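You operate a simulated robot arm through the tools that you are given. There is no shell and no other tool. Be economical: measure what you need, move in short steps, check, and stop when the job is done.

The job below is to be done with a simulated robot arm. You get a single attempt, and the scene is never put back.

Task
Lay the test cloth on its stand, steam it till damp, then switch off.
Fine: cloth in the middle of the stand's tray; damp, not soaked; once the heat lamp is out, lay the cloth back on the table.

It is judged by the outcome, as a careful person would: the job done as asked, and still so three seconds after it is handed in. It fails if anything else is knocked over, pushed out of place, dropped, spilled or broken. Flat cloth is picked up by pressing the open fingertips on it (5 to 10 N) and closing them slowly along it; thin cloth reads only 2 to 8 mm in the jaws.

Robot
A 7-joint arm with a two-finger parallel gripper, fixed in place. Base frame: the origin is at the foot of the arm, x ahead of it, y to its left, z up. Units: mm, degrees, N and s.
With the tool pointing down near the work surface it reaches from about 380 to 880 mm from the base axis. Its first joint turns from -17.0 to 126.0 degrees. Payload 1.57 kg.
The TCP is the grasp point between the finger pads, 30 mm short of the fingertips. In the tool frame z runs along the fingers and y along their closing line. Largest opening 80 mm; finger width 17, thickness 12; the body of the gripper, 40 by 82 mm, starts 80 mm behind the TCP.
Orientation is told as [roll, pitch, yaw] about the base's x, y, z axes, in that order, counted from this pose: with the fingers straight down and closing along the base's y, the tool's x points along the base's -x, its y along +y and its z along -z.

Tools
- The arm moves only by the tool apply_moves. Its argument "commands" is one flat list of numbers, 6 for each row, row after row: the shift along the base's x, y, z in units of 50 mm (1.0 is 50 mm), then the turn, a rotation vector about the base's x, y, z in units of 8 degrees (1.0 is 8 degrees). In form: [x, y, z, ax, ay, az, x, y, z, ax, ay, az, ...]. A call has 1 to 12 rows; each row shifts and turns the commanded pose from where the row before left it. "gripper" is the closure, from 0 (fully open) to 1 (shut), set as the call begins (left out, the last holds). A call with a number of a shift or a turn outside -1 to 1 is refused whole. Each row takes 0.2 s and may step no farther than 50 mm and 8.6 degrees from the row before; otherwise, or with a gripper value out of range, the whole call is refused. Where a pose cannot be reached the arm comes as near as it can. A force on the tool above 40 N (or 10 N above the force at the start of the call, whichever is more), or a blocked arm, ends the call early, and 0.2 s more pass. The fingers move at their own pace (about 45 mm/s each) and stop on an object; they squeeze with about 40 N. The grip force told is the motor's: it shows also when the fingers shut on nothing. Time passes only in rows, and 0.2 s behind the last, so rows that do not move let the fingers close. It gives the time, the measured TCP pose, the force on the tool (base axes), the opening and the grip force at its end, in the units of the frame above (readings bear some noise), with the torque about the TCP (base axes, N m) and any sound that the robot's microphone picked up.
- Cameras (640 x 400 px; columns grow to the right, rows downward): "scene" is fixed at [393.6, -500.1, 1547.1]; the picture's right is [0.43, -0.90, 0.00], its down [-0.86, -0.41, -0.32] and it looks along [0.29, 0.14, -0.95] (base axes); focal length 236 px, centre (320, 200). "wrist" rides on the gripper at [72, -7, -122] in the tool frame; the picture's right is [0.09, 1.00, 0.00], its down [-0.84, 0.08, -0.54] and it looks along [-0.54, 0.05, 0.84] (tool axes); focal length 238 px, centre (320, 200). There is no depth. A picture from a camera that has moved, and an enlarged one, comes with that camera's place and axes in the base frame and with its lens. The place of the scene camera against the robot may be out by one fixed shift of up to 12 mm in any direction.
- camera(camera): a new picture of that camera. No time passes.
- move_column(by): slides the trunk up (or, below 0, down) by that many mm; the arm rides with it, the base frame stays. It gives what a move gives, with no picture.
- enlarge(camera, box): a new picture of the part [left, top, right, bottom] of that camera's present view, enlarged. No time passes.
- finish_job(): hands the job in; it is judged then, once.

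Work in short steps. Places have to be worked out from the pictures, the camera data and where the tool is seen: move nearer, look again, correct. Check each grasp and each placing, and mend what went wrong. You have 120 turns and 68 pictures in all, those below and enlarged ones among them. Open the gripper and draw the arm clear of the work before you hand the job in, unless the task says otherwise; then end with one line.

The tools are called after "Emit:" as a command line: name --argument value ..., lists and objects as JSON in quotes. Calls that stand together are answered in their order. apply_moves: Moves the arm, as the interface text tells. Its arguments: {"type":"object","properties":{"commands":{"type":"array"},"gripper":{"type":"number"}},"required":["commands"]} The other tools are called the same way: move_column (by) slides the trunk up or down; camera (camera) takes a picture; enlarge (camera, box) takes an enlarged picture of a part of a camera's view; finish_job () hands the job in.

At the start:

```text
time_s: 0.0
eef_pos: [708.6, -35.4, 1073.5]
tool_rot: [-0.1, 0.0, -0.1]
force: [-0.7, 0.3, -0.7]
torque: [-0.01, 0.0, 0.02]
gripper_width: 79.8
finger_force: 0.0
trunk travel left (down, up): [-650.0, 140.0]
```

scene: 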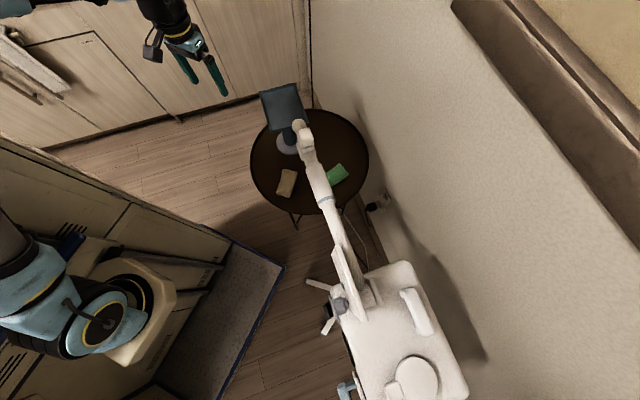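
wrist: 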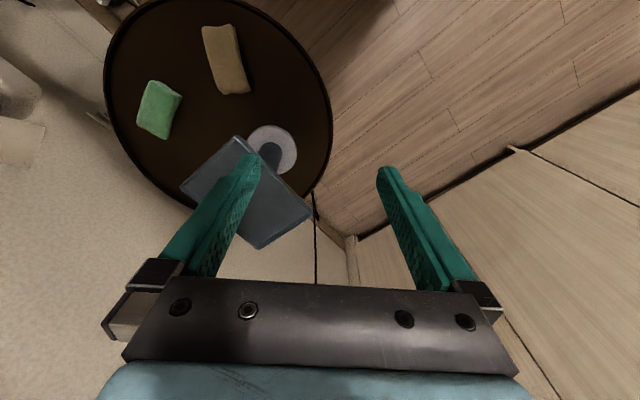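

I'll start by enlarging the table and the machine in the scene view to identify the parts.

Emit:
enlarge --camera "scene" --box '[230, 70, 400, 230]'

Emit:
enlarge --camera "scene" --box '[290, 230, 490, 400]'

Emit:
enlarge --camera "wrist" --box '[90, 0, 350, 260]'

```text
2.50 times, centred on (315, 150) of scene
camera zoom: at [393.6, -500.1, 1547.1], right [0.43, -0.9, 0.0], down [-0.86, -0.41, -0.32], along [0.29, 0.14, -0.95], focal length 591 px, centre (332, 325)
```

zoom: 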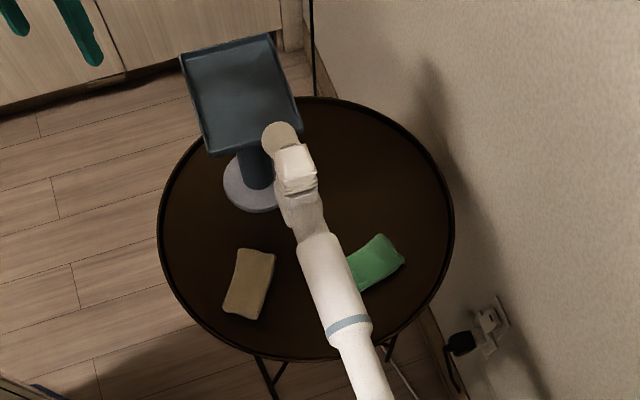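

```text
2.35 times, centred on (390, 315) of scene
camera zoom: at [393.6, -500.1, 1547.1], right [0.43, -0.9, 0.0], down [-0.86, -0.41, -0.32], along [0.29, 0.14, -0.95], focal length 556 px, centre (155, -71)
```

zoom: 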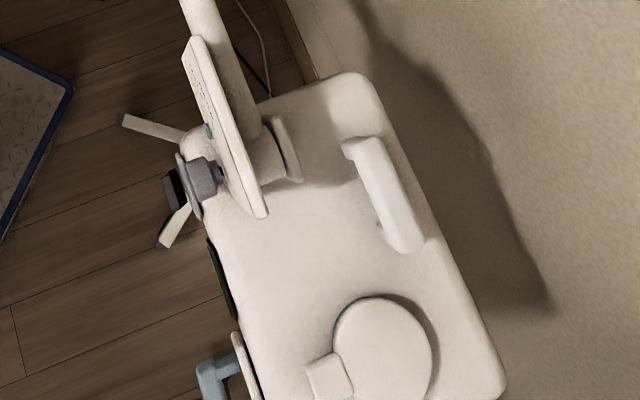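

```text
1.54 times, centred on (220, 130) of wrist
camera zoom: at [636.0, -41.2, 1196.5], right [-0.09, 1.0, 0.0], down [0.84, 0.08, 0.54], along [0.54, 0.05, -0.84], focal length 367 px, centre (474, 308)
```

zoom: 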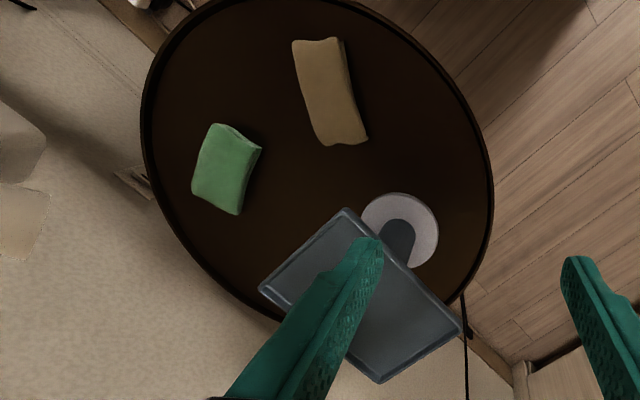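

The table top seems to be at z≈660 and the tray around (853,-142,860). Next I check the left part of the scene and the machine's nozzle.

Emit:
enlarge --camera "scene" --box '[0, 0, 320, 200]'

Emit:
enlarge --camera "scene" --box '[0, 200, 320, 400]'

Emit:
enlarge --camera "scene" --box '[300, 260, 400, 330]'

```text
2.00 times, centred on (160, 100) of scene
camera zoom: at [393.6, -500.1, 1547.1], right [0.43, -0.9, 0.0], down [-0.86, -0.41, -0.32], along [0.29, 0.14, -0.95], focal length 473 px, centre (640, 400)
```

zoom: 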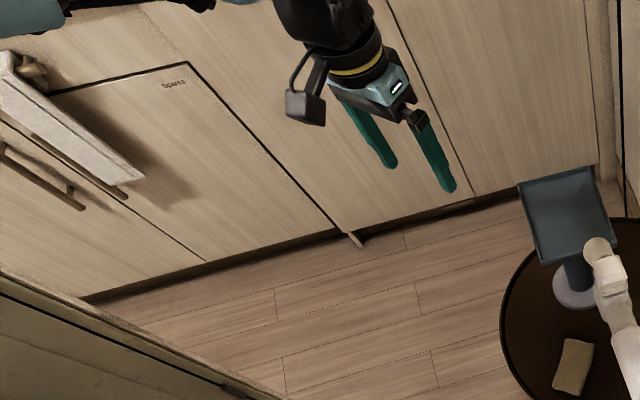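

```text
2.00 times, centred on (160, 300) of scene
camera zoom: at [393.6, -500.1, 1547.1], right [0.43, -0.9, 0.0], down [-0.86, -0.41, -0.32], along [0.29, 0.14, -0.95], focal length 473 px, centre (640, 0)
```

zoom: 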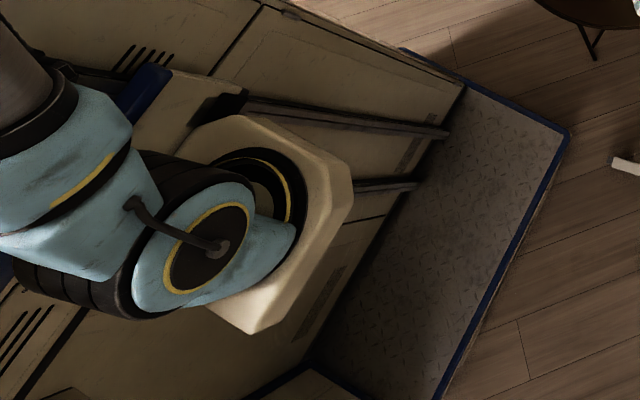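

```text
5.71 times, centred on (350, 295) of scene
camera zoom: at [393.6, -500.1, 1547.1], right [0.43, -0.9, 0.0], down [-0.86, -0.41, -0.32], along [0.29, 0.14, -0.95], focal length 1351 px, centre (149, -343)
```

zoom: 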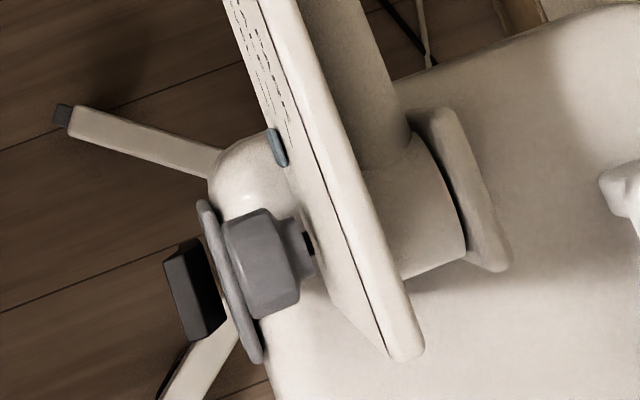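

The machine's panel faces the robot, at roughly (370,-560). I enlarge the left edge of the wrist view to find how high the boom is before I move.

Emit:
enlarge --camera "wrist" --box '[0, 0, 160, 200]'

```text
2.00 times, centred on (80, 100) of wrist
camera zoom: at [636.0, -41.2, 1196.5], right [-0.09, 1.0, 0.0], down [0.84, 0.08, 0.54], along [0.54, 0.05, -0.84], focal length 477 px, centre (800, 400)
```

zoom: 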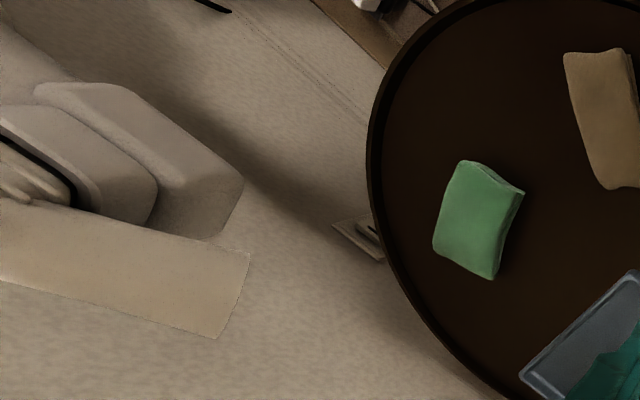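

The nozzle end is near (725,-280,1000), aimed at the tray. I back off along -x and turn towards the machine to view its panel.

Emit:
apply_moves --commands '[-0.9, -0.3, 0.3, 0, 0, -1, -0.9, -0.3, 0.3, 0, 0, -1, -0.9, -0.3, 0.3, 0, 0, -1, -0.9, -0.3, 0.3, 0, 0, -1, -0.9, -0.3, 0.3, 0, 0, -1, -0.9, -0.3, 0.3, 0, 0, -1]'

Emit:
camera --camera "wrist"

```text
time_s: 1.4
eef_pos: [438.6, -124.6, 1165.6]
tool_rot: [-0.1, 0.1, -48.2]
force: [0.4, -0.6, -0.8]
torque: [0.0, 0.07, 0.02]
gripper_width: 79.9
finger_force: 0.1
trunk travel left (down, up): [-650.0, 140.0]
```

```text
58 pictures are left
camera wrist: at [384.5, -74.8, 1287.3], right [0.68, 0.73, 0.0], down [0.62, -0.57, 0.54], along [0.4, -0.37, -0.84], focal length 238 px, centre (320, 200)
```

wrist: 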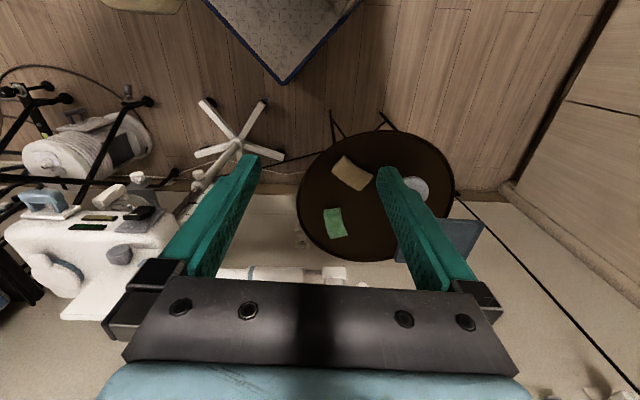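

The machine is visible at left with labels and knobs; I enlarge it.

Emit:
enlarge --camera "wrist" --box '[0, 160, 200, 330]'

```text
2.35 times, centred on (100, 245) of wrist
camera zoom: at [384.5, -74.8, 1287.3], right [0.68, 0.73, 0.0], down [0.62, -0.57, 0.54], along [0.4, -0.37, -0.84], focal length 561 px, centre (838, 94)
```

zoom: 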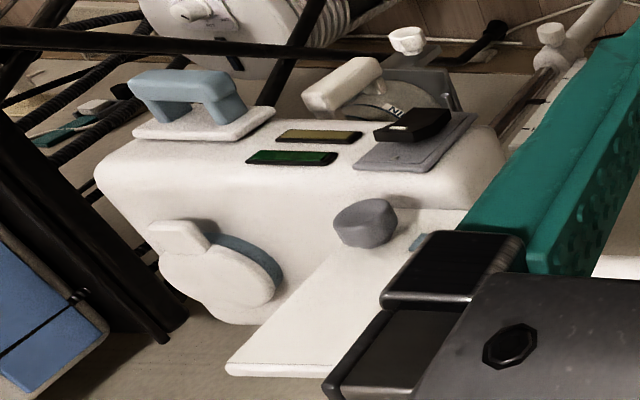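

The gray knob triangulates to about (366,-564,973). I move in front of the machine and tilt to see its front.

Emit:
apply_moves --commands '[-0.7, -0.7, 0, -0.74, -0.67, 0, -0.7, -0.7, -0.2, -0.74, -0.67, 0, -0.7, -0.7, -0.4, -0.74, -0.67, 0, -0.7, -0.7, -0.4, -0.74, -0.67, 0, -0.6, -0.7, -0.4, 0, 0, 0, -0.3, -0.7, -0.4, 0, 0, 0]'

Emit:
camera --camera "wrist"

```text
refused: row 2 steps farther than a row can; nothing moved
```

```text
56 pictures are left
camera wrist: at [384.5, -74.8, 1287.3], right [0.68, 0.73, 0.0], down [0.62, -0.57, 0.54], along [0.4, -0.37, -0.84], focal length 238 px, centre (320, 200)
```

wrist: 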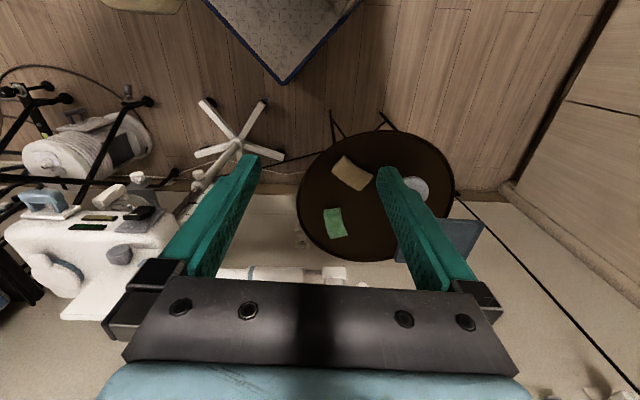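

The step was a little too long for one row; I repeat it with smaller steps.

Emit:
apply_moves --commands '[-0.5, -0.65, -0.2, -0.74, -0.67, 0, -0.5, -0.65, -0.2, -0.74, -0.67, 0, -0.5, -0.65, -0.3, -0.74, -0.67, 0, -0.5, -0.65, -0.3, -0.74, -0.67, 0, -0.5, -0.65, -0.3, 0, 0, 0, -0.5, -0.65, -0.3, 0, 0, 0, -0.5, -0.65, -0.3, 0, 0, 0]'

```text
time_s: 3.0
eef_pos: [362.6, -435.7, 1044.8]
tool_rot: [0.0, -32.0, -47.9]
force: [-1.1, 0.6, -0.3]
torque: [0.04, 0.02, -0.02]
gripper_width: 80.0
finger_force: 0.1
out of reach, approached as far as the arm can: row 1, 2, 3, 4, 5, 6
trunk travel left (down, up): [-650.0, 140.0]
```

The arm ended at (363,-436), off from what I commanded and closer to the machine; I look before doing anything else.

Emit:
camera --camera "wrist"

Emit:
camera --camera "scene"

```text
55 pictures are left
camera wrist: at [273.0, -346.6, 1110.4], right [0.69, 0.73, -0.05], down [0.34, -0.26, 0.9], along [0.64, -0.64, -0.43], focal length 238 px, centre (320, 200)
```

wrist: 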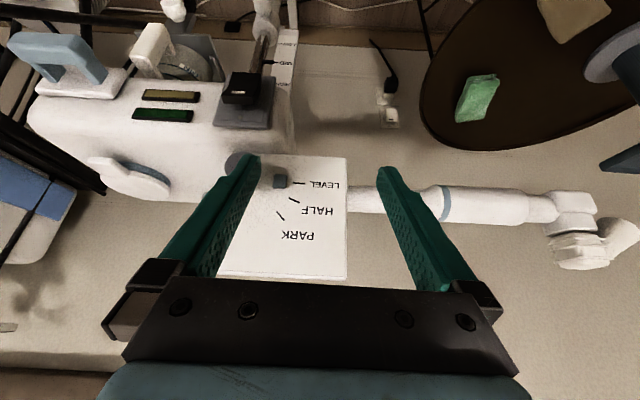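

```text
54 pictures are left
```

scene: 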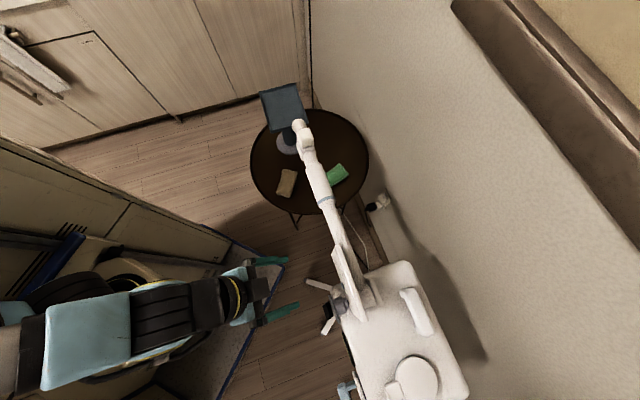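

The boom's scale reads LEVEL / HALF / PARK. I enlarge the panel and controls.

Emit:
enlarge --camera "wrist" --box '[0, 0, 200, 125]'

Emit:
enlarge --camera "wrist" --box '[120, 0, 360, 150]'

Emit:
enlarge --camera "wrist" --box '[340, 150, 640, 300]'

```text
3.20 times, centred on (100, 62) of wrist
camera zoom: at [273.0, -346.6, 1110.4], right [0.69, 0.73, -0.05], down [0.34, -0.26, 0.9], along [0.64, -0.64, -0.43], focal length 763 px, centre (1024, 640)
```

zoom: 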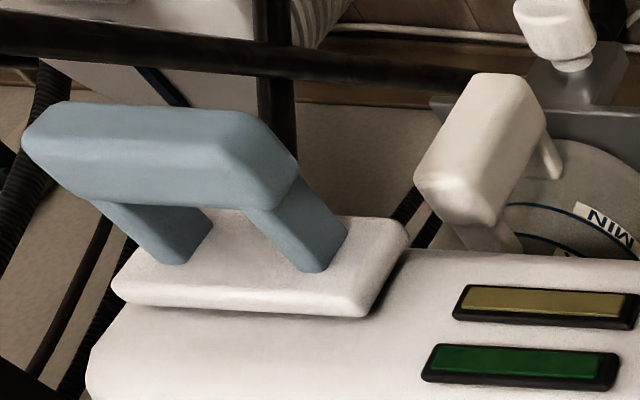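

```text
2.67 times, centred on (240, 75) of wrist
camera zoom: at [273.0, -346.6, 1110.4], right [0.69, 0.73, -0.05], down [0.34, -0.26, 0.9], along [0.64, -0.64, -0.43], focal length 636 px, centre (533, 533)
```

zoom: 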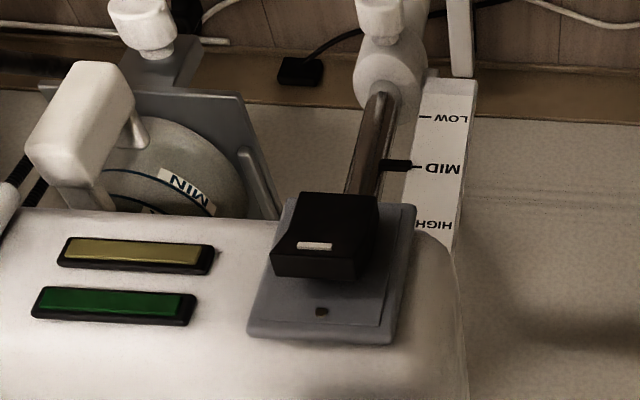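

```text
2.13 times, centred on (490, 225) of wrist
camera zoom: at [273.0, -346.6, 1110.4], right [0.69, 0.73, -0.05], down [0.34, -0.26, 0.9], along [0.64, -0.64, -0.43], focal length 508 px, centre (-43, 147)
```

zoom: 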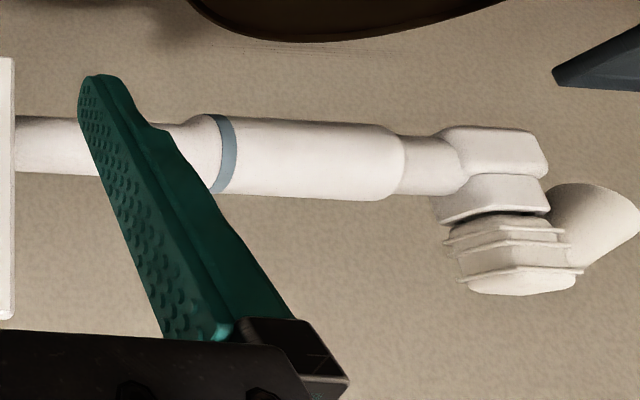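

Rocker switch with lamps, height clamp at MID, boom at LEVEL, and the nozzle cone pointing down at the tray. Next I go back over the table's near side to inspect both cloths and the tray.

Emit:
apply_moves --commands '[0.3, 0.9, 0, 0, 0, 0, 0.3, 0.9, 0, 0, 0, 0, 0.3, 0.9, 0, 0, 0, 0, 0.3, 0.9, 0, 0, 0, 0, 0.4, 0.9, -0.1, 0, 0, 0, 0.4, 0.8, -0.3, 0, 0, 0.5, 0.4, 0.8, -0.3, 0, 0, 1]'

Emit:
camera --camera "wrist"

```text
time_s: 4.6
eef_pos: [512.4, -157.9, 1040.9]
tool_rot: [0.1, -32.0, -36.0]
force: [-0.3, 0.8, 0.5]
torque: [0.01, -0.01, -0.02]
gripper_width: 79.8
finger_force: 0.0
out of reach, approached as far as the arm can: row 1, 2, 3, 4
trunk travel left (down, up): [-650.0, 140.0]
```

```text
50 pictures are left
camera wrist: at [406.7, -89.9, 1107.5], right [0.52, 0.85, -0.05], down [0.39, -0.19, 0.9], along [0.76, -0.49, -0.43], focal length 238 px, centre (320, 200)
```

wrist: 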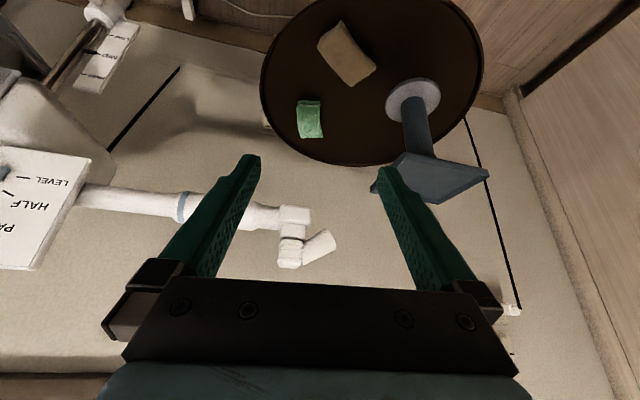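

Tan cloth is near (665,-218,665), green near (766,-367), and the stand's centre near (848,-132). I lower the trunk to inspect the cloths closely.

Emit:
move_column --by -200

Emit:
apply_moves --commands '[0.6, -0.2, 0, 0.6, 0.8, 0, 0.6, -0.2, 0, 0.6, 0.8, 0]'

Emit:
enlarge --camera "wrist" --box '[220, 0, 460, 200]'

```text
time_s: 6.8
eef_pos: [513.8, -158.5, 840.3]
tool_rot: [0.1, -32.0, -36.1]
force: [0.5, 0.4, -1.1]
torque: [0.02, 0.03, 0.02]
gripper_width: 79.9
finger_force: 0.0
trunk travel left (down, up): [-450.0, 340.0]
```

```text
time_s: 7.4
eef_pos: [572.8, -177.6, 843.2]
tool_rot: [0.3, -15.9, -35.9]
force: [0.1, -0.1, -0.7]
torque: [-0.01, -0.03, -0.02]
gripper_width: 80.1
finger_force: 0.0
trunk travel left (down, up): [-450.0, 340.0]
```

```text
2.00 times, centred on (340, 100) of wrist
camera zoom: at [485.2, -123.2, 940.5], right [0.51, 0.86, -0.02], down [0.58, -0.33, 0.75], along [0.64, -0.4, -0.66], focal length 477 px, centre (280, 400)
```

zoom: 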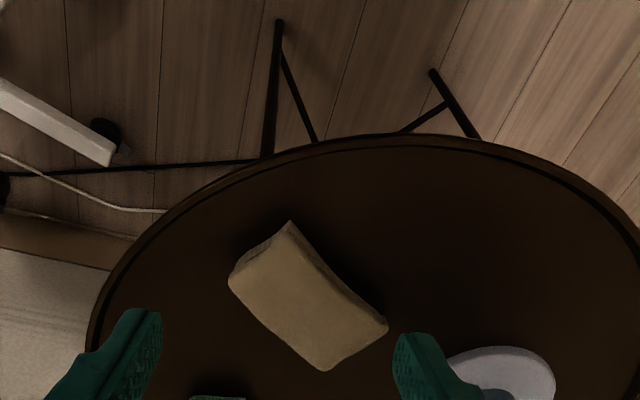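

Emit:
enlarge --camera "wrist" --box '[220, 100, 380, 260]'

```text
2.50 times, centred on (300, 180) of wrist
camera zoom: at [485.2, -123.2, 940.5], right [0.51, 0.86, -0.02], down [0.58, -0.33, 0.75], along [0.64, -0.4, -0.66], focal length 596 px, centre (370, 250)
```

zoom: 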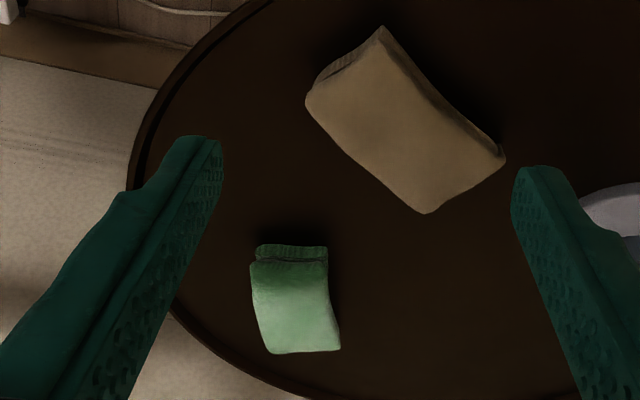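

I enlarge each cloth tightly to tell which is the test cloth.

Emit:
enlarge --camera "wrist" --box '[270, 150, 318, 194]'

Emit:
enlarge --camera "wrist" --box '[290, 100, 354, 160]'

```text
9.09 times, centred on (294, 172) of wrist
camera zoom: at [485.2, -123.2, 940.5], right [0.51, 0.86, -0.02], down [0.58, -0.33, 0.75], along [0.64, -0.4, -0.66], focal length 2167 px, centre (556, 454)
```

zoom: 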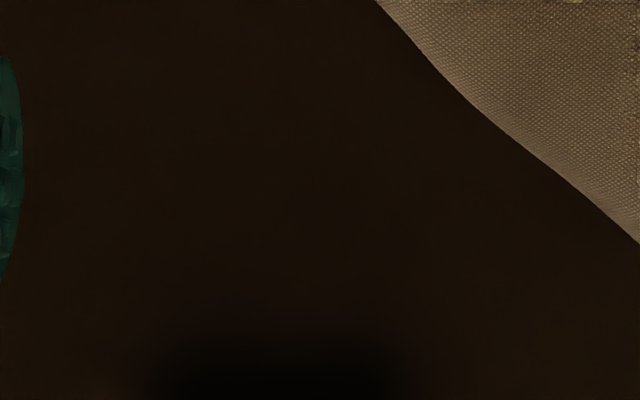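

```text
6.67 times, centred on (322, 130) of wrist
camera zoom: at [485.2, -123.2, 940.5], right [0.51, 0.86, -0.02], down [0.58, -0.33, 0.75], along [0.64, -0.4, -0.66], focal length 1589 px, centre (307, 667)
```

zoom: 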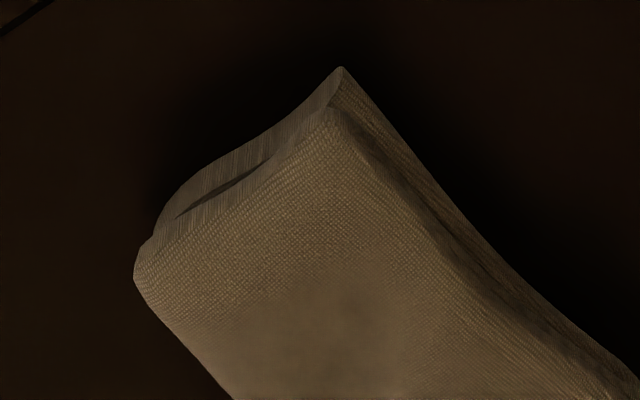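

Emit:
enlarge --camera "wrist" --box '[260, 195, 320, 245]'

```text
8.00 times, centred on (290, 220) of wrist
camera zoom: at [485.2, -123.2, 940.5], right [0.51, 0.86, -0.02], down [0.58, -0.33, 0.75], along [0.64, -0.4, -0.66], focal length 1907 px, centre (560, 40)
```

zoom: 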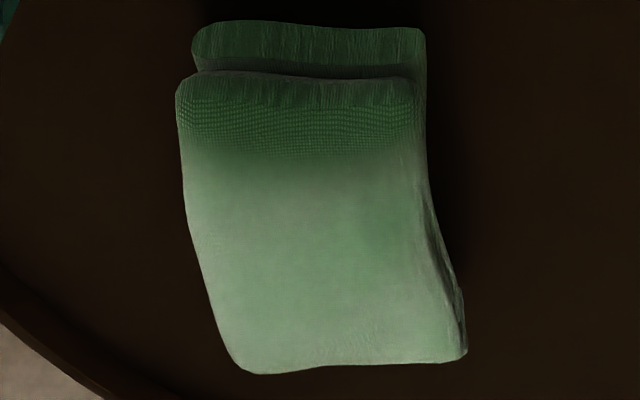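

Both are folded woven cloths, so I look for a label on the tray, stand or table from the scene camera.

Emit:
enlarge --camera "scene" --box '[250, 75, 320, 160]'

Emit:
enlarge --camera "scene" --box '[265, 150, 355, 206]'

```text
4.71 times, centred on (285, 118) of scene
camera zoom: at [393.6, -500.1, 1547.1], right [0.43, -0.9, 0.0], down [-0.86, -0.41, -0.32], along [0.29, 0.14, -0.95], focal length 1113 px, centre (485, 588)
```

zoom: 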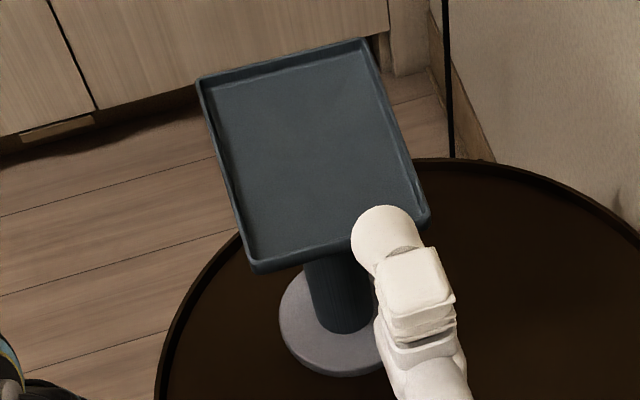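

```text
7.11 times, centred on (310, 178) of scene
camera zoom: at [393.6, -500.1, 1547.1], right [0.43, -0.9, 0.0], down [-0.86, -0.41, -0.32], along [0.29, 0.14, -0.95], focal length 1681 px, centre (391, 356)
```

zoom: 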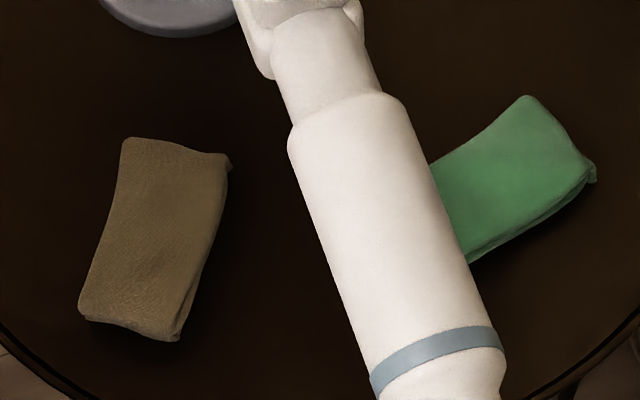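

No labels anywhere. I take the plain undyed (tan) cloth, the reachable one, as the test cloth; it's centred at about (665,-213), long axis about 10° off x. I turn the gripper to close across its width and move above it.

Emit:
apply_moves --commands '[0.28, -0.12, 0, 0, 0, 0.96, 0.28, -0.12, 0, 0, 0, 0.96, 0.28, -0.12, 0, 0, 0, 0.96, 0.28, -0.12, 0, 0, 0, 0.96, 0.28, -0.12, 0, 0, 0, 0.96, 0.28, -0.12, 0, 0, 0, 0.96]'

Emit:
move_column --by -70

Emit:
camera --camera "wrist"

```text
time_s: 8.8
eef_pos: [656.2, -214.1, 840.6]
tool_rot: [0.3, -16.0, 10.2]
force: [-0.1, 0.2, -0.6]
torque: [-0.01, -0.04, -0.01]
gripper_width: 80.3
finger_force: 0.2
trunk travel left (down, up): [-450.0, 340.0]
```

```text
time_s: 9.8
eef_pos: [656.6, -214.6, 770.8]
tool_rot: [0.2, -16.0, 9.9]
force: [1.1, 0.4, -0.1]
torque: [0.02, 0.03, -0.03]
gripper_width: 80.0
finger_force: 0.0
trunk travel left (down, up): [-380.0, 410.0]
```

```text
42 pictures are left
camera wrist: at [556.4, -238.9, 869.0], right [-0.26, 0.96, -0.02], down [0.63, 0.19, 0.75], along [0.73, 0.18, -0.66], focal length 238 px, centre (320, 200)
```

wrist: 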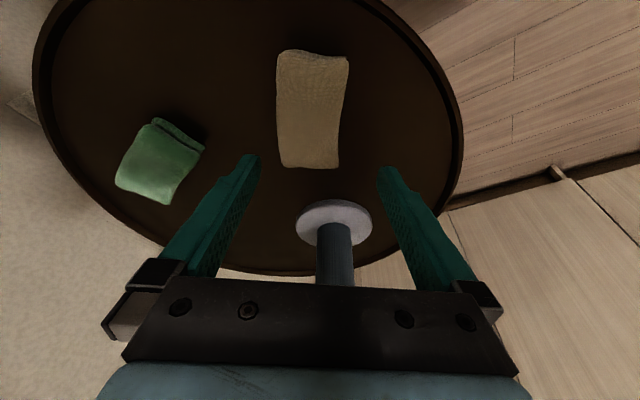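

The cloth is centred near (666,-219), 58 mm wide. I set the opening to ~50 mm and come down close above it.

Emit:
apply_moves --commands '[0.03, -0.1, -0.45, 0, 0, 0, 0, 0, -0.45, 0, 0, 0, 0, 0, 0, 0, 0, 0]' --gripper 0.38

Emit:
apply_moves --commands '[0, 0, -0.1, 0, 0, 0, 0, 0, -0.1, 0, 0, 0, 0, 0, -0.1, 0, 0, 0]'

Emit:
enlarge --camera "wrist" --box '[220, 50, 420, 250]'

```text
time_s: 10.7
eef_pos: [657.8, -219.0, 725.0]
tool_rot: [0.3, -16.0, 10.1]
force: [0.1, -0.3, 0.0]
torque: [0.02, 0.02, -0.02]
gripper_width: 49.4
finger_force: 0.1
trunk travel left (down, up): [-380.0, 410.0]
```

```text
time_s: 11.4
eef_pos: [659.3, -219.0, 711.2]
tool_rot: [0.4, -16.0, 10.0]
force: [0.3, 0.5, -0.1]
torque: [0.01, -0.01, -0.01]
gripper_width: 49.7
finger_force: 0.0
trunk travel left (down, up): [-380.0, 410.0]
```

```text
2.00 times, centred on (320, 150) of wrist
camera zoom: at [558.2, -243.7, 809.1], right [-0.26, 0.96, -0.02], down [0.63, 0.19, 0.75], along [0.73, 0.18, -0.66], focal length 477 px, centre (320, 300)
```

zoom: 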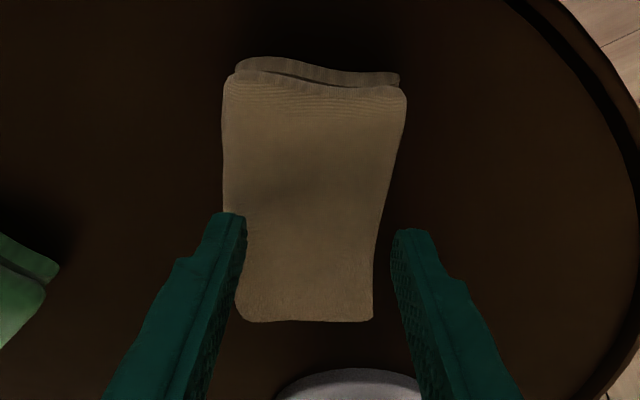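

The tips are centred lengthwise but straddle the edges, so I narrow to ~32 mm, shift 3 mm in -y and press down in small steps.

Emit:
apply_moves --commands '[0, -0.06, 0, 0, 0, 0, 0, 0, -0.06, 0, 0, 0, 0, 0, -0.06, 0, 0, 0]' --gripper 0.6

Emit:
apply_moves --commands '[0, 0, -0.06, 0, 0, 0, 0, 0, -0.04, 0, 0, 0]'

```text
time_s: 12.2
eef_pos: [658.7, -223.4, 708.6]
tool_rot: [0.1, -16.2, 10.0]
force: [-10.6, -0.8, 36.8]
torque: [-0.1, 0.28, -0.01]
gripper_width: 31.8
finger_force: 0.1
trunk travel left (down, up): [-380.0, 410.0]
```

```text
time_s: 12.6
eef_pos: [660.1, -222.8, 708.6]
tool_rot: [0.0, -16.6, 10.1]
force: [-5.0, 0.6, 23.7]
torque: [0.03, 0.12, 0.02]
gripper_width: 31.8
finger_force: 0.1
trunk travel left (down, up): [-380.0, 410.0]
stopped in row 1: the force on the tool passed its limit at 53 N (the readings are from after the stop); the commanded pose is now the measured one
```

Contact is at tip z≈680 with too much force; I back off about 1 mm to get 5–10 N.

Emit:
apply_moves --commands '[0, 0, 0.02, 0, 0, 0]'

```text
time_s: 13.0
eef_pos: [661.9, -222.1, 709.6]
tool_rot: [0.0, -16.5, 10.1]
force: [1.7, 0.0, 22.5]
torque: [0.02, -0.02, 0.01]
gripper_width: 31.9
finger_force: 0.0
trunk travel left (down, up): [-380.0, 410.0]
```

Emit:
apply_moves --commands '[0, 0, 0.025, 0, 0, 0]'

```text
time_s: 13.4
eef_pos: [661.6, -223.2, 708.7]
tool_rot: [0.2, -16.4, 10.1]
force: [6.7, 2.0, 18.1]
torque: [0.01, -0.18, 0.04]
gripper_width: 31.9
finger_force: 0.0
trunk travel left (down, up): [-380.0, 410.0]
```

Still 18 N; a little more relief.

Emit:
apply_moves --commands '[-0.02, 0, 0.03, 0, 0, 0]'

```text
time_s: 13.8
eef_pos: [658.5, -221.8, 709.2]
tool_rot: [0.2, -16.1, 10.0]
force: [2.7, -0.3, 7.2]
torque: [-0.06, -0.12, 0.02]
gripper_width: 32.1
finger_force: 0.1
trunk travel left (down, up): [-380.0, 410.0]
```

Now 7 N. I close the fingers slowly along the cloth.

Emit:
apply_moves --commands '[0, 0, 0, 0, 0, 0]' --gripper 0.7

Emit:
apply_moves --commands '[0, 0, 0, 0, 0, 0]' --gripper 0.8

Emit:
apply_moves --commands '[0, 0, 0, 0, 0, 0]' --gripper 0.9

Emit:
apply_moves --commands '[0, 0, 0, 0, 0, 0, 0, 0, 0, 0, 0, 0]' --gripper 1.0

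```text
time_s: 14.2
eef_pos: [657.7, -223.0, 709.1]
tool_rot: [0.2, -16.1, 10.0]
force: [-1.0, -1.6, 4.4]
torque: [-0.05, 0.02, -0.01]
gripper_width: 26.6
finger_force: 0.6
trunk travel left (down, up): [-380.0, 410.0]
```

```text
time_s: 14.6
eef_pos: [658.3, -222.8, 709.6]
tool_rot: [0.1, -16.2, 10.0]
force: [0.1, 1.1, -0.8]
torque: [0.0, -0.02, -0.02]
gripper_width: 16.0
finger_force: 0.0
trunk travel left (down, up): [-380.0, 410.0]
```

```text
time_s: 15.0
eef_pos: [659.8, -221.9, 710.7]
tool_rot: [0.1, -16.3, 10.1]
force: [0.3, -0.2, -0.5]
torque: [0.0, 0.0, -0.01]
gripper_width: 8.0
finger_force: 0.2
trunk travel left (down, up): [-380.0, 410.0]
```

```text
time_s: 15.6
eef_pos: [658.8, -222.0, 710.6]
tool_rot: [0.1, -16.4, 10.0]
force: [0.3, -0.8, -0.8]
torque: [0.0, 0.0, 0.01]
gripper_width: 0.1
finger_force: 21.5
trunk travel left (down, up): [-380.0, 410.0]
```

The fingers closed on nothing because the press force had faded. I lift slightly, reopen and press again, watching the force.

Emit:
apply_moves --commands '[0, 0, 0.2, 0, 0, 0, 0, 0, 0, 0, 0, 0, 0, 0, 0, 0, 0, 0]' --gripper 0.55

Emit:
enlarge --camera "wrist" --box '[220, 50, 420, 250]'

Emit:
apply_moves --commands '[0, 0, -0.2, 0, 0, 0, 0, 0, -0.03, 0, 0, 0]'

```text
time_s: 16.4
eef_pos: [659.4, -222.3, 720.1]
tool_rot: [0.1, -16.4, 10.0]
force: [0.2, 0.4, -0.7]
torque: [-0.01, 0.03, -0.02]
gripper_width: 35.9
finger_force: 0.0
trunk travel left (down, up): [-380.0, 410.0]
```

```text
2.00 times, centred on (320, 150) of wrist
camera zoom: at [557.9, -246.9, 817.4], right [-0.26, 0.96, -0.02], down [0.63, 0.19, 0.76], along [0.73, 0.18, -0.66], focal length 477 px, centre (320, 300)
```

zoom: 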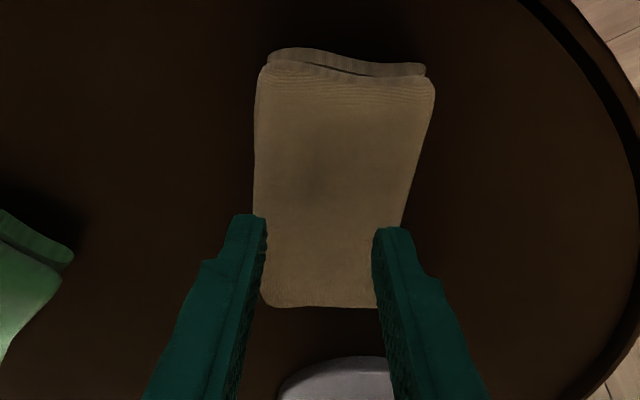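

```text
time_s: 17.0
eef_pos: [658.3, -222.4, 709.1]
tool_rot: [0.1, -16.3, 10.1]
force: [-2.0, 0.4, 5.9]
torque: [-0.03, 0.03, 0.01]
gripper_width: 36.2
finger_force: 0.1
trunk travel left (down, up): [-380.0, 410.0]
```

At 5.9 N now; I press a touch more and close in one slow sweep, keeping slight downward bias.

Emit:
apply_moves --commands '[0, 0, -0.01, 0, 0, 0]'

Emit:
apply_moves --commands '[0, 0, -0.005, 0, 0, 0]' --gripper 0.64

```text
time_s: 17.4
eef_pos: [658.7, -222.4, 709.1]
tool_rot: [0.0, -16.3, 10.1]
force: [-0.5, 0.8, 10.2]
torque: [0.03, 0.0, 0.02]
gripper_width: 35.8
finger_force: 0.0
trunk travel left (down, up): [-380.0, 410.0]
```

```text
time_s: 17.8
eef_pos: [658.9, -221.3, 708.2]
tool_rot: [0.1, -16.4, 10.0]
force: [-0.1, 1.7, 14.1]
torque: [0.05, 0.0, 0.02]
gripper_width: 35.7
finger_force: 3.7
trunk travel left (down, up): [-380.0, 410.0]
```

The fingers are now dragging on the cloth (width held by friction). I ease the press slightly and keep closing.

Emit:
apply_moves --commands '[0, 0, 0.01, 0, 0, 0]' --gripper 0.72

```text
time_s: 18.2
eef_pos: [659.8, -223.1, 709.3]
tool_rot: [0.1, -16.5, 10.0]
force: [1.8, 0.5, 15.0]
torque: [-0.01, -0.05, -0.02]
gripper_width: 31.5
finger_force: 4.7
trunk travel left (down, up): [-380.0, 410.0]
```

Emit:
apply_moves --commands '[0, 0, 0.01, 0, 0, 0]' --gripper 0.8

Emit:
apply_moves --commands '[0, 0, 0, 0, 0, 0]' --gripper 0.9

```text
time_s: 18.6
eef_pos: [659.0, -222.4, 708.8]
tool_rot: [0.2, -16.2, 9.9]
force: [1.2, -1.8, 11.6]
torque: [-0.11, -0.05, 0.01]
gripper_width: 23.8
finger_force: 4.1
trunk travel left (down, up): [-380.0, 410.0]
```

```text
time_s: 19.0
eef_pos: [659.3, -222.5, 709.3]
tool_rot: [0.1, -16.2, 10.0]
force: [0.4, -2.0, 10.9]
torque: [-0.11, -0.02, -0.03]
gripper_width: 15.0
finger_force: 3.7
trunk travel left (down, up): [-380.0, 410.0]
```

Emit:
apply_moves --commands '[0, 0, 0, 0, 0, 0]' --gripper 1.0

Emit:
apply_moves --commands '[0, 0, 0, 0, 0, 0, 0, 0, 0, 0, 0, 0]'

```text
time_s: 19.4
eef_pos: [658.8, -222.0, 709.8]
tool_rot: [0.0, -16.3, 9.9]
force: [-0.1, -2.4, 10.6]
torque: [-0.03, 0.0, -0.03]
gripper_width: 0.1
finger_force: 11.0
trunk travel left (down, up): [-380.0, 410.0]
```

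```text
time_s: 20.0
eef_pos: [659.4, -222.4, 708.0]
tool_rot: [0.1, -16.3, 10.0]
force: [-0.1, -1.0, 9.2]
torque: [-0.04, 0.02, 0.02]
gripper_width: 0.1
finger_force: 21.1
trunk travel left (down, up): [-380.0, 410.0]
```

Width 0.1 mm, so nothing gripped. I lift a little and look at the cloth's state.

Emit:
apply_moves --commands '[0, 0, 0.4, 0, 0, 0]'

Emit:
enlarge --camera "wrist" --box '[240, 70, 400, 220]'

```text
time_s: 20.4
eef_pos: [658.6, -222.2, 728.4]
tool_rot: [0.2, -16.2, 10.1]
force: [0.6, -0.2, -0.6]
torque: [-0.01, 0.01, -0.01]
gripper_width: 0.0
finger_force: 21.0
trunk travel left (down, up): [-380.0, 410.0]
```

```text
2.67 times, centred on (320, 145) of wrist
camera zoom: at [557.7, -246.6, 825.5], right [-0.26, 0.96, -0.02], down [0.63, 0.19, 0.75], along [0.73, 0.18, -0.66], focal length 636 px, centre (320, 347)
```

zoom: 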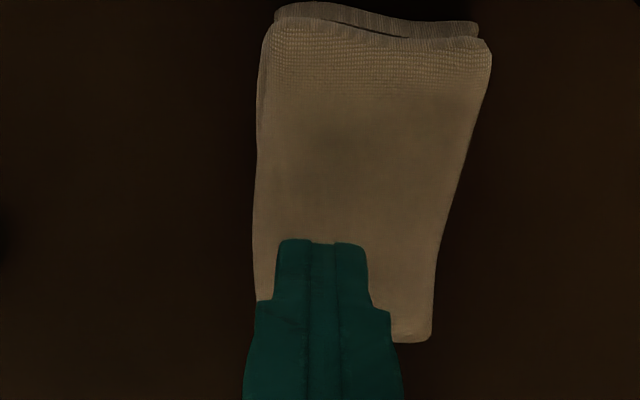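

The cloth's centre is really near y≈-210, so one finger was off its edge. I reopen to ~30 mm, shift +11 mm in y, and descend to just above contact.

Emit:
apply_moves --commands '[0, 0.22, 0, 0, 0, 0.3, 0, 0, -0.15, 0, 0, 0, 0, 0, -0.17, 0, 0, 0]' --gripper 0.62

Emit:
enlarge --camera "wrist" --box '[240, 70, 400, 220]'

```text
time_s: 21.2
eef_pos: [659.9, -211.8, 711.9]
tool_rot: [0.0, -16.2, 12.5]
force: [-0.6, 0.1, 0.3]
torque: [0.05, 0.0, -0.02]
gripper_width: 30.3
finger_force: 0.0
trunk travel left (down, up): [-380.0, 410.0]
```

```text
2.67 times, centred on (320, 145) of wrist
camera zoom: at [559.1, -240.0, 810.0], right [-0.3, 0.95, -0.02], down [0.62, 0.21, 0.75], along [0.72, 0.21, -0.66], focal length 636 px, centre (320, 347)
```

zoom: 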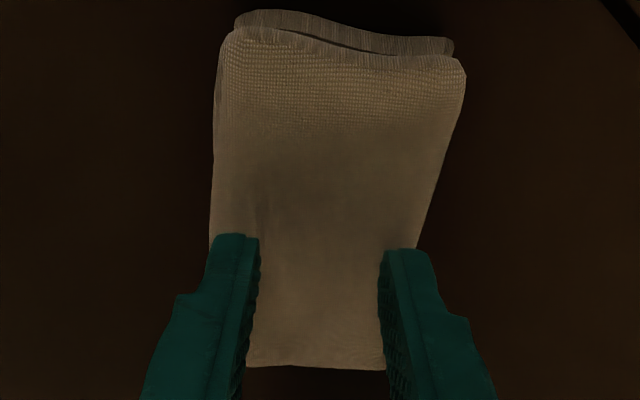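

Centred now. I press down in small increments.

Emit:
apply_moves --commands '[0, 0, -0.03, 0, 0, 0, 0, 0, -0.03, 0, 0, 0]'

```text
time_s: 21.8
eef_pos: [659.3, -211.2, 708.7]
tool_rot: [0.1, -16.3, 12.4]
force: [0.8, 0.8, -0.4]
torque: [-0.01, 0.02, -0.03]
gripper_width: 30.5
finger_force: 0.1
trunk travel left (down, up): [-380.0, 410.0]
```

Emit:
apply_moves --commands '[0, 0, -0.02, 0, 0, 0]'

```text
time_s: 22.2
eef_pos: [658.1, -212.0, 708.1]
tool_rot: [0.1, -16.3, 12.5]
force: [-1.9, -0.1, 4.1]
torque: [0.0, 0.07, -0.01]
gripper_width: 30.1
finger_force: 0.1
trunk travel left (down, up): [-380.0, 410.0]
```

Emit:
apply_moves --commands '[0, 0, -0.01, 0, 0, 0]'

Emit:
apply_moves --commands '[0, 0, 0, 0, 0, 0]' --gripper 0.7

```text
time_s: 22.6
eef_pos: [658.8, -210.3, 709.4]
tool_rot: [0.1, -16.4, 12.6]
force: [-0.9, -0.6, 8.5]
torque: [-0.04, 0.05, 0.02]
gripper_width: 30.4
finger_force: 0.0
trunk travel left (down, up): [-380.0, 410.0]
```

```text
time_s: 23.0
eef_pos: [659.6, -211.3, 708.4]
tool_rot: [0.1, -16.4, 12.5]
force: [0.4, 0.3, 9.4]
torque: [-0.03, -0.02, 0.0]
gripper_width: 29.8
finger_force: 3.1
trunk travel left (down, up): [-380.0, 410.0]
```

Press at 9 N with both fingers dragging. I continue closing in steps.

Emit:
apply_moves --commands '[0, 0, 0, 0, 0, 0]' --gripper 0.76

Emit:
apply_moves --commands '[0, 0, 0, 0, 0, 0]' --gripper 0.84

Emit:
apply_moves --commands '[0, 0, 0, 0, 0, 0]' --gripper 0.92

Emit:
apply_moves --commands '[0, 0, 0, 0, 0, 0, 0, 0, 0, 0, 0, 0]' --gripper 1.0

```text
time_s: 23.4
eef_pos: [659.3, -211.4, 708.4]
tool_rot: [0.0, -16.4, 12.4]
force: [1.1, -2.1, 11.5]
torque: [-0.08, -0.05, -0.03]
gripper_width: 25.7
finger_force: 3.6
trunk travel left (down, up): [-380.0, 410.0]
```

```text
time_s: 23.8
eef_pos: [658.8, -212.0, 709.3]
tool_rot: [0.1, -16.3, 12.3]
force: [2.3, -2.6, 14.2]
torque: [-0.08, -0.07, -0.04]
gripper_width: 20.7
finger_force: 4.3
trunk travel left (down, up): [-380.0, 410.0]
```

```text
time_s: 24.2
eef_pos: [658.9, -211.8, 708.8]
tool_rot: [0.1, -16.3, 12.5]
force: [1.6, -2.0, 15.3]
torque: [-0.08, -0.04, 0.0]
gripper_width: 15.6
finger_force: 4.7
trunk travel left (down, up): [-380.0, 410.0]
```

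```text
time_s: 24.8
eef_pos: [659.0, -211.8, 708.3]
tool_rot: [0.2, -16.3, 12.5]
force: [0.0, -2.9, 17.9]
torque: [-0.09, -0.02, -0.02]
gripper_width: 0.1
finger_force: 20.6
trunk travel left (down, up): [-380.0, 410.0]
```

Still slipped; the last step closed fast. I reopen above, go more nearly upright for a flat tip contact, and will close much more slowly at 6–9 N.

Emit:
apply_moves --commands '[0, 0, 0.3, 0, 0, 0, 0.08, 0.02, 0, -0.2, 0.97, 0, 0, 0, 0, 0, 0, 0]' --gripper 0.62

Emit:
camera --camera "scene"

Emit:
enlarge --camera "wrist" --box '[240, 70, 400, 220]'

```text
time_s: 25.6
eef_pos: [663.8, -210.2, 722.8]
tool_rot: [0.4, -8.4, 12.4]
force: [-0.4, -0.3, 0.0]
torque: [0.03, 0.0, 0.05]
gripper_width: 30.5
finger_force: 0.1
trunk travel left (down, up): [-380.0, 410.0]
```

```text
37 pictures are left
```

scene: 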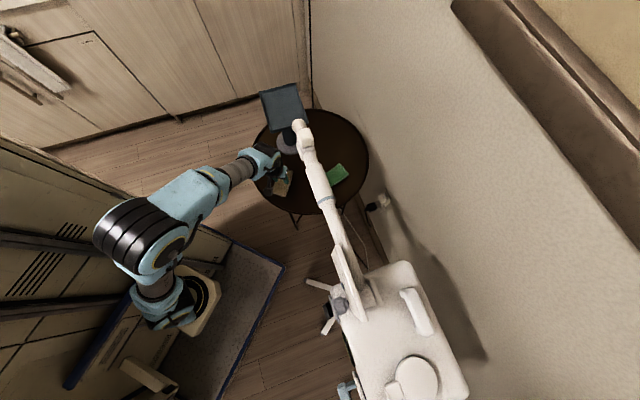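

```text
2.67 times, centred on (320, 145) of wrist
camera zoom: at [577.3, -236.1, 833.9], right [-0.3, 0.95, -0.01], down [0.72, 0.23, 0.66], along [0.63, 0.19, -0.75], focal length 636 px, centre (320, 347)
```

zoom: 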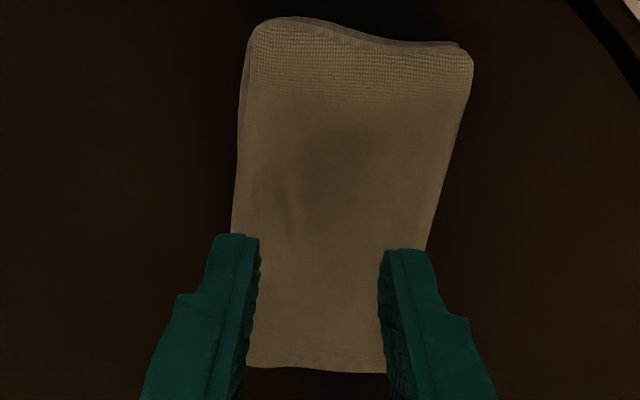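

There is ample clearance from the boom. I make the tool vertical and press.

Emit:
apply_moves --commands '[0.06, 0.01, 0, -0.21, 1.0, 0, 0, 0, -0.2, 0, 0, 0, 0, 0, -0.04, 0, 0, 0]'

```text
time_s: 26.4
eef_pos: [667.7, -210.6, 711.6]
tool_rot: [0.3, -0.2, 12.5]
force: [1.3, 0.8, 0.4]
torque: [-0.01, -0.01, 0.01]
gripper_width: 30.5
finger_force: 0.1
trunk travel left (down, up): [-380.0, 410.0]
```

Emit:
apply_moves --commands '[0, 0, -0.03, 0, 0, 0, 0, 0, -0.03, 0, 0, 0]'

```text
time_s: 27.0
eef_pos: [665.6, -209.7, 708.7]
tool_rot: [0.3, -0.2, 12.5]
force: [-0.1, -0.7, 0.1]
torque: [0.01, -0.03, 0.01]
gripper_width: 30.3
finger_force: 0.1
trunk travel left (down, up): [-380.0, 410.0]
```

Emit:
apply_moves --commands '[0, 0, -0.03, 0, 0, 0]'

```text
time_s: 27.4
eef_pos: [666.7, -211.1, 708.0]
tool_rot: [0.3, -0.2, 12.3]
force: [-2.7, -0.5, 10.4]
torque: [-0.13, 0.08, -0.02]
gripper_width: 30.2
finger_force: 0.0
trunk travel left (down, up): [-380.0, 410.0]
```

10 N. I ease slightly and close in small steps.

Emit:
apply_moves --commands '[0, 0, 0.005, 0, 0, 0]' --gripper 0.68

Emit:
apply_moves --commands '[0, 0, 0.003, 0, 0, 0]' --gripper 0.72

Emit:
apply_moves --commands '[0, 0, 0, 0, 0, 0]' --gripper 0.75

```text
time_s: 27.8
eef_pos: [666.3, -209.8, 707.0]
tool_rot: [0.2, -0.2, 12.4]
force: [-1.0, -2.4, 12.0]
torque: [-0.15, 0.01, -0.01]
gripper_width: 30.1
finger_force: 2.4
trunk travel left (down, up): [-380.0, 410.0]
```

```text
time_s: 28.2
eef_pos: [666.7, -210.9, 708.2]
tool_rot: [0.3, -0.3, 12.4]
force: [0.6, -3.0, 14.9]
torque: [-0.24, 0.05, -0.04]
gripper_width: 29.5
finger_force: 4.4
trunk travel left (down, up): [-380.0, 410.0]
```

```text
time_s: 28.6
eef_pos: [665.8, -210.0, 707.8]
tool_rot: [0.3, -0.3, 12.4]
force: [1.4, -3.9, 16.5]
torque: [-0.21, -0.03, 0.0]
gripper_width: 29.1
finger_force: 5.5
trunk travel left (down, up): [-380.0, 410.0]
```

Emit:
apply_moves --commands '[0, 0, 0.025, 0, 0, 0]'

Emit:
apply_moves --commands '[0, 0, 0.01, 0, 0, 0]' --gripper 0.77

```text
time_s: 29.0
eef_pos: [666.7, -210.2, 706.9]
tool_rot: [0.3, -0.2, 12.4]
force: [1.3, -3.1, 7.4]
torque: [-0.18, -0.08, -0.01]
gripper_width: 23.6
finger_force: 2.9
trunk travel left (down, up): [-380.0, 410.0]
```

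```text
time_s: 29.4
eef_pos: [666.1, -209.7, 707.7]
tool_rot: [0.3, -0.1, 12.4]
force: [0.3, -0.7, 1.0]
torque: [0.02, 0.01, 0.0]
gripper_width: 19.0
finger_force: 0.3
trunk travel left (down, up): [-380.0, 410.0]
```

Emit:
apply_moves --commands '[0, 0, -0.018, 0, 0, 0]'

```text
time_s: 29.8
eef_pos: [666.7, -209.7, 709.3]
tool_rot: [0.3, -0.2, 12.3]
force: [-1.0, -0.4, 1.7]
torque: [0.02, 0.01, 0.02]
gripper_width: 18.3
finger_force: 0.1
trunk travel left (down, up): [-380.0, 410.0]
```

Emit:
apply_moves --commands '[0, 0, -0.018, 0, 0, 0]'

Emit:
enlarge --camera "wrist" --box '[240, 70, 400, 220]'

```text
time_s: 30.2
eef_pos: [666.9, -209.9, 707.3]
tool_rot: [0.3, -0.2, 12.4]
force: [-4.1, -0.7, 8.9]
torque: [-0.07, 0.12, -0.02]
gripper_width: 17.7
finger_force: 0.0
trunk travel left (down, up): [-380.0, 410.0]
```

```text
2.67 times, centred on (320, 145) of wrist
camera zoom: at [596.3, -232.2, 830.1], right [-0.3, 0.95, 0.0], down [0.8, 0.25, 0.55], along [0.52, 0.17, -0.84], focal length 636 px, centre (320, 347)
```

zoom: 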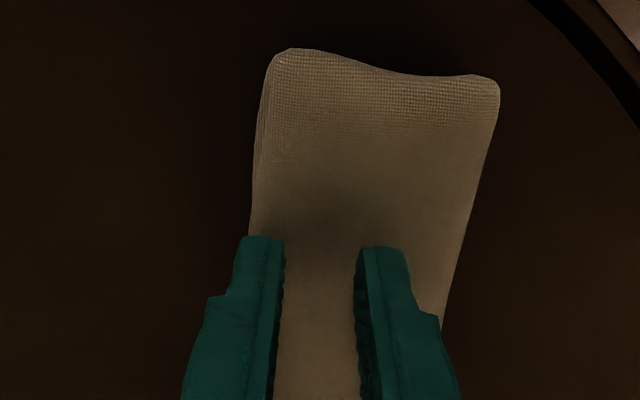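

The cloth slid a few mm towards +y, leaving the left finger near its edge. I lift, recentre (+9 mm y), keep ~20 mm opening so both tips sit fully on the cloth, and press again.

Emit:
apply_moves --commands '[0, 0, 0.12, 0, 0, 0, 0, 0.18, 0, 0, 0, 0, 0, 0, -0.1, 0, 0, 0, 0, 0, -0.015, 0, 0, 0]' --gripper 0.72

```text
time_s: 31.2
eef_pos: [666.8, -202.5, 708.3]
tool_rot: [0.3, -0.2, 12.4]
force: [-1.4, -0.5, 6.9]
torque: [-0.1, -0.01, 0.0]
gripper_width: 22.4
finger_force: 0.2
trunk travel left (down, up): [-380.0, 410.0]
```

Emit:
apply_moves --commands '[0, 0, 0, 0, 0, 0]' --gripper 0.76

Emit:
apply_moves --commands '[0, 0, 0.005, 0, 0, 0]' --gripper 0.79

Emit:
apply_moves --commands '[0, 0, 0.005, 0, 0, 0]' --gripper 0.82

```text
time_s: 31.6
eef_pos: [665.3, -200.5, 709.3]
tool_rot: [0.4, -0.2, 12.4]
force: [0.4, -1.1, 8.5]
torque: [-0.13, -0.02, -0.05]
gripper_width: 22.4
finger_force: 2.2
trunk travel left (down, up): [-380.0, 410.0]
```

```text
time_s: 32.0
eef_pos: [667.2, -201.4, 708.1]
tool_rot: [0.2, -0.3, 12.4]
force: [0.9, -2.0, 11.9]
torque: [-0.16, -0.01, 0.0]
gripper_width: 22.0
finger_force: 2.9
trunk travel left (down, up): [-380.0, 410.0]
```

```text
time_s: 32.4
eef_pos: [667.2, -201.7, 709.7]
tool_rot: [0.3, -0.2, 12.4]
force: [0.9, -3.7, 12.1]
torque: [-0.18, -0.05, 0.0]
gripper_width: 21.6
finger_force: 3.5
trunk travel left (down, up): [-380.0, 410.0]
```

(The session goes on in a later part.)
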